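You operate a simulated robot arm through the tools that you are given. There is no shell and no other tool. Be economical: measure what you need, move in short steps, check, and stop when the job is done.

The job below is to be done with a simulated robot arm. You get a single attempt, and the scene is never put back.

Task
Put the thin hinge bolt on top of the grey dark offcut block.

Only the result counts: the job must be done as asked and must still hold three seconds after the hand-in. Knocking over, shifting, dropping, spilling or breaking anything else fails it.

Robot
A 7-joint arm with a two-finger parallel gripper, fixed in place. Base frame: the origin is at the foot of the arm, x ahead of it, y to its left, z up; the work surface is at about z = 0. Units: mm, degrees, N and s.
With the tool pointing down near the work surface it reaches from about 240 to 620 mm from the base axis. Its first joint turns from -66.0 to 66.0 degrees. Payload 2.6 kg.
The TCP is the grasp point between the finger pads, 30 mm short of the fingertips. In the tool frame z runs along the fingers and y along their closing line. Largest opening 94 mm; finger width 28, thickness 10; the body of the gripper, 50 by 96 mm, starts 55 mm behind the TCP.
Orientation is told as [roll, pitch, yaw] about the base's x, y, z axes, in that order, counted from this pose: with the fingers straight down and closing along the base's y, the tool's x points along the base's -x, its y along +y and its z along -z.

Tools
- The arm moves only by the tool apply_moves. Its argument "commands" is a list of rows, each a list of 7 numbers: the turn, a rotation vector about the tool's x, y, z in degrees, then the shift along the tool's x, y, z in mm, then the opening in per cent of the stroke, from 0 (shut) to 100 (fully open). In form: [[wx, wy, wz, tx, ty, tz, fingers], ...]. A call has 1 to 20 rows; each row shifts and turns the commanded pose from where the row before left it, along the tool's axes as they then stand. A row lasts 0.2 s, in which the tool goes at most 50 mm and 8.6 degrees; a call with a longer step from one row to the next is refused whole, and so is a gripper value outside its range. A pose out of reach is approached as far as the arm can. The call stops where the force on the tool passes 40 N (or 10 N more than at its start, if that is more) or the arm is blocked; 0.2 s more then pass. Each finger travels about 72 mm/s and halts on what it meets, pressing with about 25 N; the grip force reading is that of the motor and also rises with nothing between the fingers. The clock runs only during rows and for 0.2 s after the last one: add rows that do not move to give the fingers time. The reply holds the time, the measured pose of the TCP, the force on the tool along the base axes, the opening and the grip force, in the units named above and with some noise.
- Cameras (640 x 400 px; columns grow to the right, rows downward): "scene" is fixed at [50.2, 469.2, 543.8]; the picture's right is [-0.39, -0.92, 0.00], its down [-0.69, 0.29, -0.66] and it looks along [0.61, -0.26, -0.75] (base axes); focal length 339 px, centre (320, 200). "wrist" rides on the gripper at [-37, 0, -58] in the tool frame; the picture's right is [0.00, -1.00, 0.00], its down [0.97, 0.00, -0.24] and it looks along [0.24, 0.00, 0.97] (tool axes); focal length 218 px, centre (320, 200).
- snapshot(camera): a new picture of that camera. It takes no simulated time.
- locate(camera, pixels): for up to 12 pixels [column, row] of the newest picture of that camera ("zoom" is the newest enlarged one), the place [x, y, z] in the base frame of the surface seen there, good to about 2 mm. It takes no simulated time.
- zoom(camera, box): a new picture of the part [left, top, right, bottom] of that camera's present view, enlarged. It takes no simulated time.
- hand_in(): hands the job in; it is judged then, once.

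Work in short steps. Measure before you move; look again where a grasp or a placing could have gone wrong, and mend it. You have 60 turns and 20 pictures in all, those below and enlarged ones among them. Open the gripper and draw the arm clear of the work before you hand the job in, unless the task says otherwise; then end with one line.

The tools are called after "Request:" as a command line: name --pt "numbers of a row" for each row, then --argument value for the rest, lists and objects as JSON in quotes. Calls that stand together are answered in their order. apply_moves: Moves the arm, as the interface text tells. Its arguments: {"type":"object","properties":{"commands":{"type":"array","items":{"type":"array","items":{"type":"number"}}}},"required":["commands"]} The other tools are called the same way: snapshot (camera) takes a picture; locate (camera, pixels) gives the place of the surface under pixels of a picture; zoom (camera, box) takes an enlarged picture of a part of a camera's view; hand_in () hands the job in.

At the start:

```text
t: 0.0
tool_pos: [296.3, 306.9, 284.8]
orientation: [0.0, 0.0, 0.0]
ft_force: [0.8, 0.2, -0.8]
opening: 94.0
finger_force: 0.1
```

scene: 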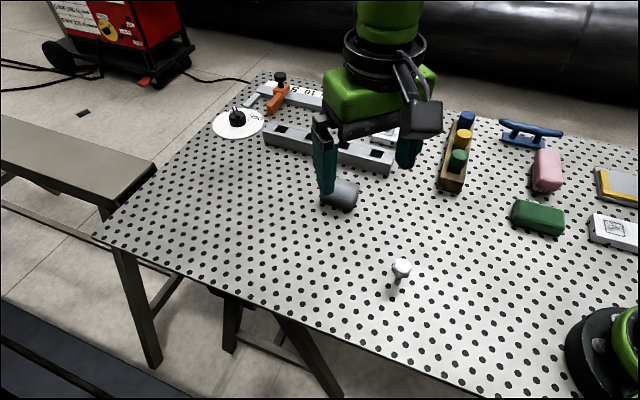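
wrist: 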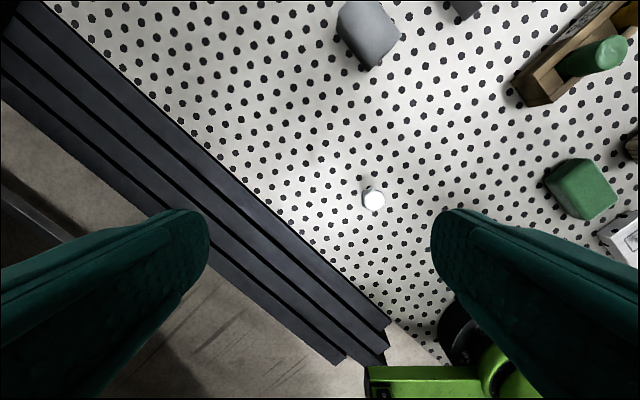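

The scene shows a bolt standing near (401,268), and a grey block near (341,195). I zoom in on both.

Request:
zoom --camera "scene" --box '[300, 160, 440, 300]'

Request:
zoom --camera "wrist" --box '[310, 0, 430, 220]'

Request:
locate --camera "wrist" --pixels '[[373, 200], [374, 186], [345, 10], [376, 5], [395, 35], [372, 65], [340, 35], [362, 30], [466, 5]]'

Request:
locate --camera "scene" --pixels '[[402, 267], [397, 282], [340, 185], [330, 200], [357, 188], [345, 205]]'

```text
2.86 times, centred on (370, 230) of scene
```

zoom: 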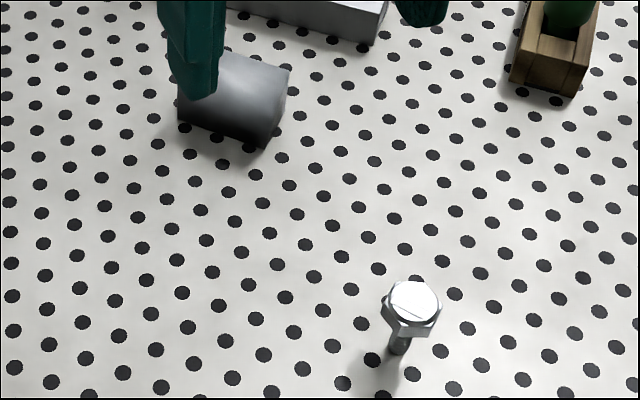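

```text
1.82 times, centred on (370, 110) of wrist
```

zoom: 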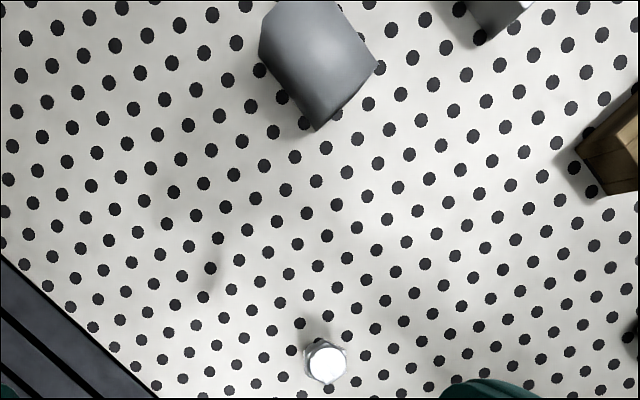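

```text
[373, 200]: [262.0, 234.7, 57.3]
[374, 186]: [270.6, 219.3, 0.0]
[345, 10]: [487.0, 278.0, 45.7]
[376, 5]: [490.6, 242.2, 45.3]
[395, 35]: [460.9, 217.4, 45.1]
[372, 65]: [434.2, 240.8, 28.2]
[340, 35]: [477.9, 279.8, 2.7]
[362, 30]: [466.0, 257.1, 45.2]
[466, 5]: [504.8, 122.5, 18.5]
```

```text
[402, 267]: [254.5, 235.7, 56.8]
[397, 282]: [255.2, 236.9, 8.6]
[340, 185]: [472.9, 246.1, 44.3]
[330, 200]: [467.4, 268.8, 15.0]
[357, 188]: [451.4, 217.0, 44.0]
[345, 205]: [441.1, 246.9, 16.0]
```

The bolt stands upright at about (256,235), with its head top at z≈57. The block top is flat at z≈45, centred near (465,250). I move above the bolt at z≈170 and look again.

Request:
apply_moves --pt "0 0 0 10 -18 28 100" --pt "0 0 0 10 -18 28 100" --pt "0 0 0 10 -18 28 100" --pt "0 0 0 9 -17 28 100" --pt "0 0 0 0 0 0 100"

Request:
zoom --camera "wrist" --box '[240, 130, 400, 230]'

Request:
snapshot --camera "scene"

```text
t: 1.2
tool_pos: [257.6, 235.8, 173.1]
orientation: [0.0, 0.0, 0.0]
ft_force: [-0.1, 0.1, -0.1]
opening: 94.1
finger_force: 0.0
```

```text
4.00 times, centred on (320, 180) of wrist
```

zoom: 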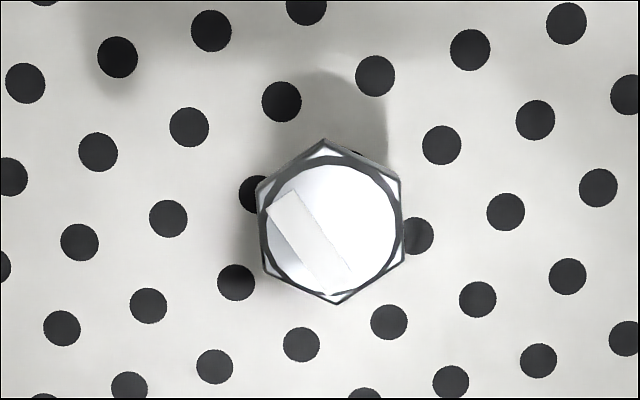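

```text
14 pictures are left
```

scene: 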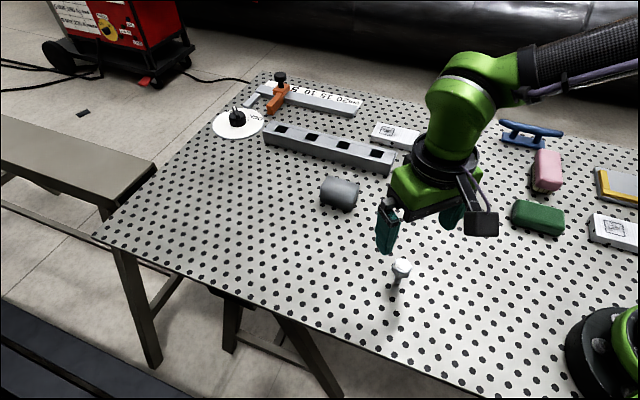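

The head's flats face nearly along the closing line, tilted about 4° in the picture. I locate the head centre, at zoom pixel (331,222), and a few of the vertices.

Request:
locate --camera "zoom" --pixels '[[331, 222], [275, 225], [392, 225], [325, 155], [335, 292], [190, 130]]'

Request:
zoom --camera "scene" --box '[310, 170, 370, 215]'

```text
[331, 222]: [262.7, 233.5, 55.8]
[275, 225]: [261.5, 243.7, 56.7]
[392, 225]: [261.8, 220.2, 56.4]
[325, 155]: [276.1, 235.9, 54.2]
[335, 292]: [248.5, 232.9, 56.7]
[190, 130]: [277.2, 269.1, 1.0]
```

```text
8.89 times, centred on (340, 192) of scene
```

zoom: 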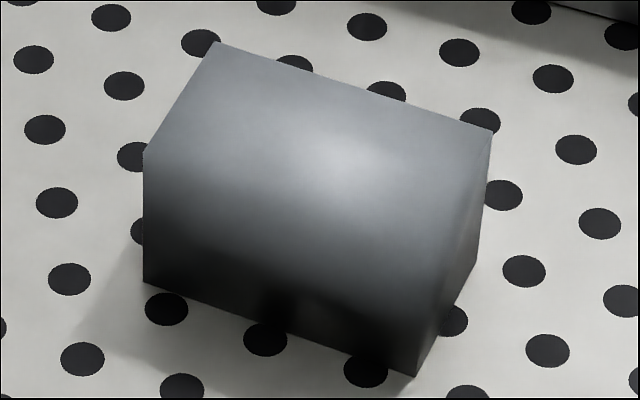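

The head centre is about (262,233.5). Before moving I check that the block top is flat, using points across the newest zoom.

Request:
locate --camera "zoom" --pixels '[[218, 52], [478, 135], [340, 100], [310, 150], [290, 200], [160, 150], [270, 240], [420, 240], [190, 200], [350, 280], [160, 200], [440, 200]]'

Request:
apply_moves --pt "0 0 -4 -4 -2.3 25 100" --pt "0 0 0 0 0 25 100" --pt "0 0 0 0 0 25 100" --pt "0 0 0 0 0 25 100" --pt "0 0 0 0 0 20 100" --pt "0 0 0 0 0 0 100"

Request:
snapshot --camera "wrist"

```text
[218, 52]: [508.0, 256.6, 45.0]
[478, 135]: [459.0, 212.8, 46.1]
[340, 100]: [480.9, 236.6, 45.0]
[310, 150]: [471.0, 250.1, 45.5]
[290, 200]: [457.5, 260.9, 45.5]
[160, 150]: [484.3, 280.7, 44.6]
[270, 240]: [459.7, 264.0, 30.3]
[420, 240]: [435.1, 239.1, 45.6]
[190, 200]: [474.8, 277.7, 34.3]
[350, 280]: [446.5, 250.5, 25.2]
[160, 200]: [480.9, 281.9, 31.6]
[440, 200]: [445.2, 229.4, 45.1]
```

```text
t: 2.6
tool_pos: [261.2, 232.7, 53.0]
orientation: [0.1, 0.0, 3.9]
ft_force: [0.4, -0.2, 0.3]
opening: 93.6
finger_force: 0.1
```

```text
12 pictures are left
```

wrist: 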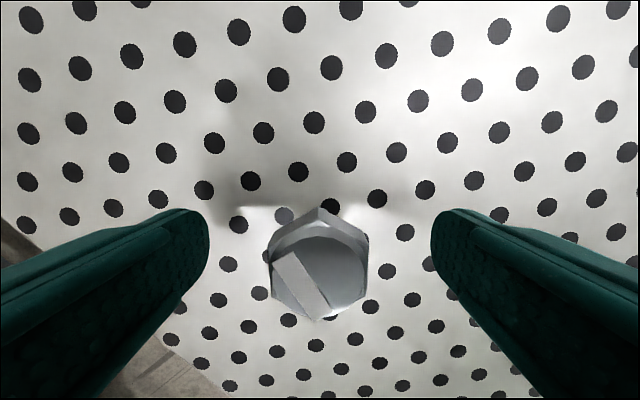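

The head spans columns 270–368, centred between the fingers, and its vertices at (320,207) and (320,320) show the flats squared to the pads. I close gently.

Request:
apply_moves --pt "0 0 0 0 0 1 70" --pt "0 0 0 0 0 1 45" --pt "0 0 0 0 0 0 38" --pt "0 0 0 0 0 0 34" --pt "0 0 0 0 0 0 31" --pt "0 0 0 0 0 0 28" --pt "0 0 0 0 0 0 24" --pt "0 0 0 0 0 0 18" --pt "0 0 0 0 0 0 10" --pt "0 0 0 0 0 0 0" --pt "0 0 0 0 0 0 0"

Request:
snapshot --camera "wrist"

```text
t: 5.0
tool_pos: [261.9, 233.5, 51.2]
orientation: [0.0, 0.1, 4.0]
ft_force: [0.0, -0.3, -0.2]
opening: 31.1
finger_force: 25.3
```

```text
11 pictures are left
```

wrist: 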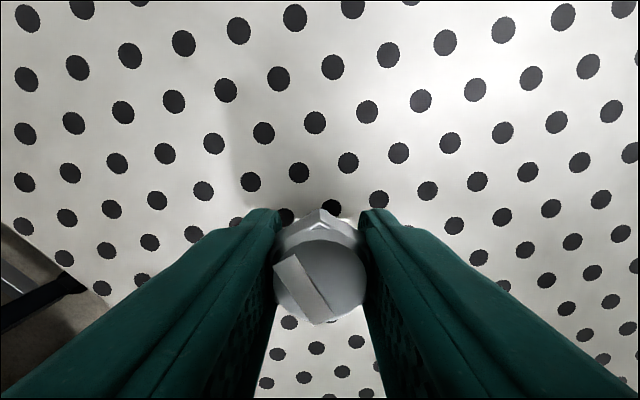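

The bolt is gripped at 31.1 mm opening and 25 N. I lift it 75 mm.

Request:
apply_moves --pt "0 0 0 0 0 -5 0" --pt "0 0 0 0 0 -15 0" --pt "0 0 0 0 0 -20 0" --pt "0 0 0 0 0 -20 0" --pt "0 0 0 0 0 -15 0" --pt "0 0 0 0 0 0 0"

Request:
snapshot --camera "scene"

```text
t: 6.4
tool_pos: [261.7, 233.5, 127.1]
orientation: [0.0, 0.0, 4.1]
ft_force: [0.1, -0.7, -1.6]
opening: 30.4
finger_force: 25.0
```

```text
10 pictures are left
```

scene: 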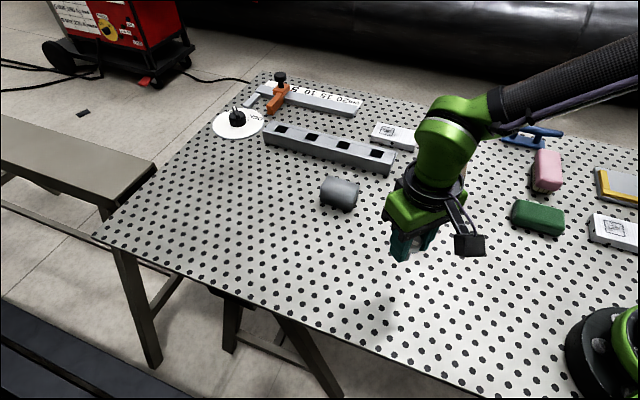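

The bolt lifted, and its tip should be at z≈76, which clears the block top at 45. I carry it over to the block centre at (471,247).

Request:
apply_moves --pt "0 0 0 -8 0 0 0" --pt "0 0 0 -18 0 0 0" --pt "0 0 0 -22 0 0 0" --pt "0 0 0 -22 0 0 0" --pt "0 0 0 -22 -1 0 0" --pt "0 0 0 -22 0 0 0" --pt "0 0 0 -22 0 0 0" --pt "0 0 0 -22 0 0 0" --pt "0 0 0 -22 0 0 0" --pt "0 0 0 -18 0 0 0" --pt "0 0 0 -11 0 0 0" --pt "0 0 0 0 0 0 0"

Request:
zoom --camera "scene" --box '[280, 100, 440, 220]'

Request:
snapshot --camera "wrist"

```text
t: 9.0
tool_pos: [472.1, 248.7, 125.6]
orientation: [0.0, 0.1, 4.0]
ft_force: [-0.3, 0.8, -1.8]
opening: 30.4
finger_force: 24.9
```

```text
3.33 times, centred on (360, 160) of scene
```

zoom: 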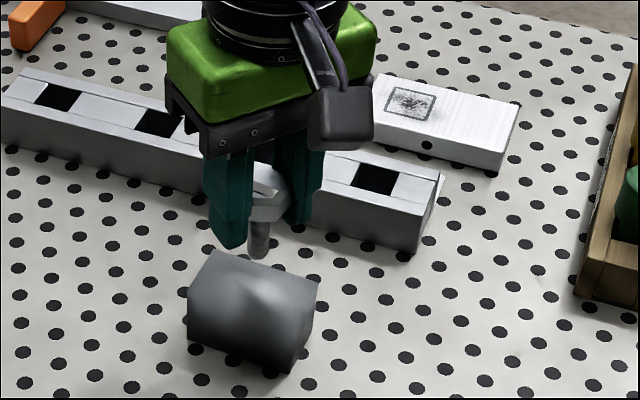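

```text
8 pictures are left
```

wrist: 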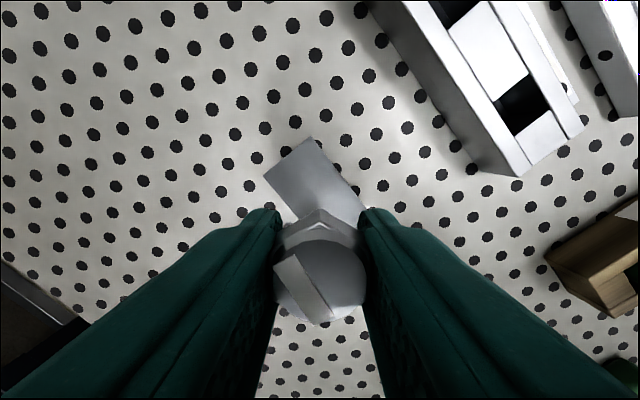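

The bolt hangs upright over the middle of the block. I lower it 25 mm, leaving about 4 mm.

Request:
apply_moves --pt "0 0 0 0 0 6 0" --pt "0 0 0 0 0 8 0" --pt "0 0 0 0 0 7 0" --pt "0 0 0 0 0 4 0" --pt "0 0 0 0 0 0 0"

Request:
zoom --camera "scene" --box '[310, 140, 390, 220]'

```text
t: 10.2
tool_pos: [469.6, 248.3, 100.8]
orientation: [0.0, 0.0, 3.9]
ft_force: [0.5, 0.8, -1.5]
opening: 30.5
finger_force: 25.4
```

```text
5.00 times, centred on (350, 180) of scene
```

zoom: 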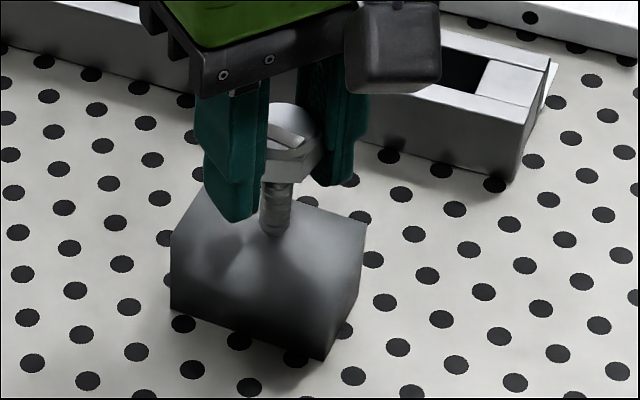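

The tip is at zoom pixel (273,233), just above the middle of the top. I lower by fractions of a millimetre and watch the vertical force.

Request:
apply_moves --pt "0 0 0 0 0 1 0" --pt "0 0 0 0 0 1 0" --pt "0 0 0 0 0 0.7 0" --pt "0 0 0 0 0 0 0"

```text
t: 11.2
tool_pos: [470.9, 248.2, 98.8]
orientation: [0.0, 0.0, 4.0]
ft_force: [0.3, 0.4, -1.2]
opening: 30.5
finger_force: 25.0
```

There is no contact yet, so I continue in smaller steps.

Request:
apply_moves --pt "0 0 0 0 0 0.5 0" --pt "0 0 0 0 0 0.3 0" --pt "0 0 0 0 0 0 0"

```text
t: 12.0
tool_pos: [470.9, 246.1, 97.3]
orientation: [-0.1, 0.0, 4.0]
ft_force: [0.8, 0.3, -1.8]
opening: 30.0
finger_force: 24.6
```

Still no contact, with Fz about -1.8 N from the weight. I lower 0.5 mm more.

Request:
apply_moves --pt "0 0 0 0 0 0.5 0" --pt "0 0 0 0 0 0 0"

```text
t: 12.6
tool_pos: [470.7, 247.7, 97.7]
orientation: [-0.1, 0.0, 4.0]
ft_force: [0.1, 0.0, -2.2]
opening: 30.5
finger_force: 25.1
```

Still no contact at about z 97, so I take another 0.5 mm.

Request:
apply_moves --pt "0 0 0 0 0 0.5 0" --pt "0 0 0 0 0 0 0"

```text
t: 13.2
tool_pos: [469.9, 246.9, 96.9]
orientation: [0.0, 0.1, 4.0]
ft_force: [0.0, 0.1, -1.0]
opening: 30.1
finger_force: 25.3
```

The force may be starting to rise. I go down another 0.4 mm.

Request:
apply_moves --pt "0 0 0 0 0 0.4 0" --pt "0 0 0 0 0 0 0"

```text
t: 13.8
tool_pos: [469.9, 247.6, 96.6]
orientation: [0.1, -0.1, 3.9]
ft_force: [-0.4, 0.2, -1.1]
opening: 30.6
finger_force: 25.3
```

The reading is unchanged within noise, so I take 0.4 mm more.

Request:
apply_moves --pt "0 0 0 0 0 0.4 0" --pt "0 0 0 0 0 0 0"

```text
t: 14.4
tool_pos: [469.6, 247.0, 96.1]
orientation: [0.0, -0.1, 3.9]
ft_force: [-1.2, -1.6, 4.8]
opening: 30.1
finger_force: 24.8
```

Fz jumped to +4.8 N, so the bolt stands on the block. I open the fingers slowly and straight.

Request:
apply_moves --pt "0 0 0 0 0 0 28" --pt "0 0 0 0 0 0 31" --pt "0 0 0 0 0 0 33" --pt "0 0 0 0 0 0 35" --pt "0 0 0 0 0 0 38" --pt "0 0 0 0 0 0 42" --pt "0 0 0 0 0 0 50" --pt "0 0 0 0 0 0 60" --pt "0 0 0 0 0 0 70" --pt "0 0 0 0 0 0 70"

Request:
zoom --camera "scene" --box '[310, 140, 390, 220]'

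```text
t: 16.6
tool_pos: [470.1, 248.6, 95.0]
orientation: [0.0, 0.0, 4.0]
ft_force: [0.9, -0.6, 0.1]
opening: 65.5
finger_force: 0.0
```

```text
5.00 times, centred on (350, 180) of scene
```

zoom: 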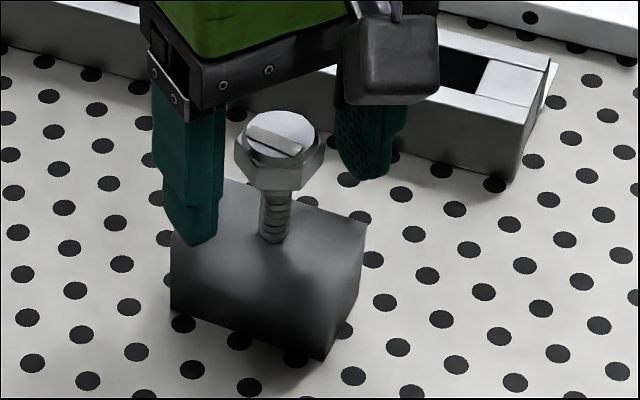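

The bolt stands freely on the block. I raise the arm straight up.

Request:
apply_moves --pt "0 0 0 0 0 -8 80" --pt "0 0 0 0 0 -20 90" --pt "0 0 0 0 0 -25 100" --pt "0 0 0 0 0 -30 100" --pt "0 0 0 0 0 -30 100" --pt "0 0 0 0 0 -20 100" --pt "0 0 0 0 0 0 100" --pt "0 0 0 0 0 0 100"

Request:
snapshot --camera "scene"

```text
t: 18.4
tool_pos: [469.3, 248.3, 229.5]
orientation: [0.0, 0.1, 4.0]
ft_force: [1.0, -0.4, 0.5]
opening: 94.1
finger_force: 0.0
```

```text
5 pictures are left
```

scene: 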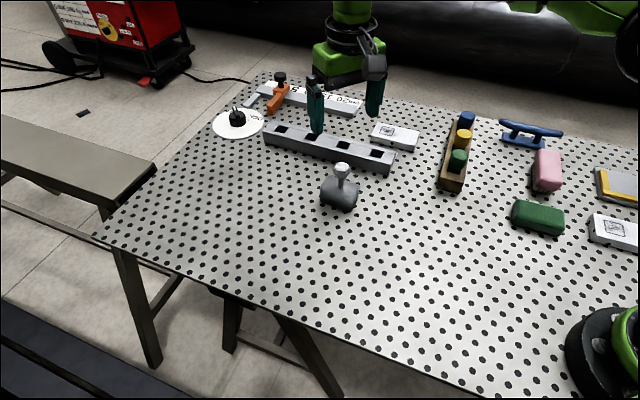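

The bolt stands on the block at (342,180), the arm is clear and nothing else has moved. I hand in.

Request:
hand_in

```text
The job is handed in.
```

The hinge bolt is standing upright on top of the dark grey offcut block; the gripper is open and clear, nothing else looked moved in the last picture, and the job is handed in.
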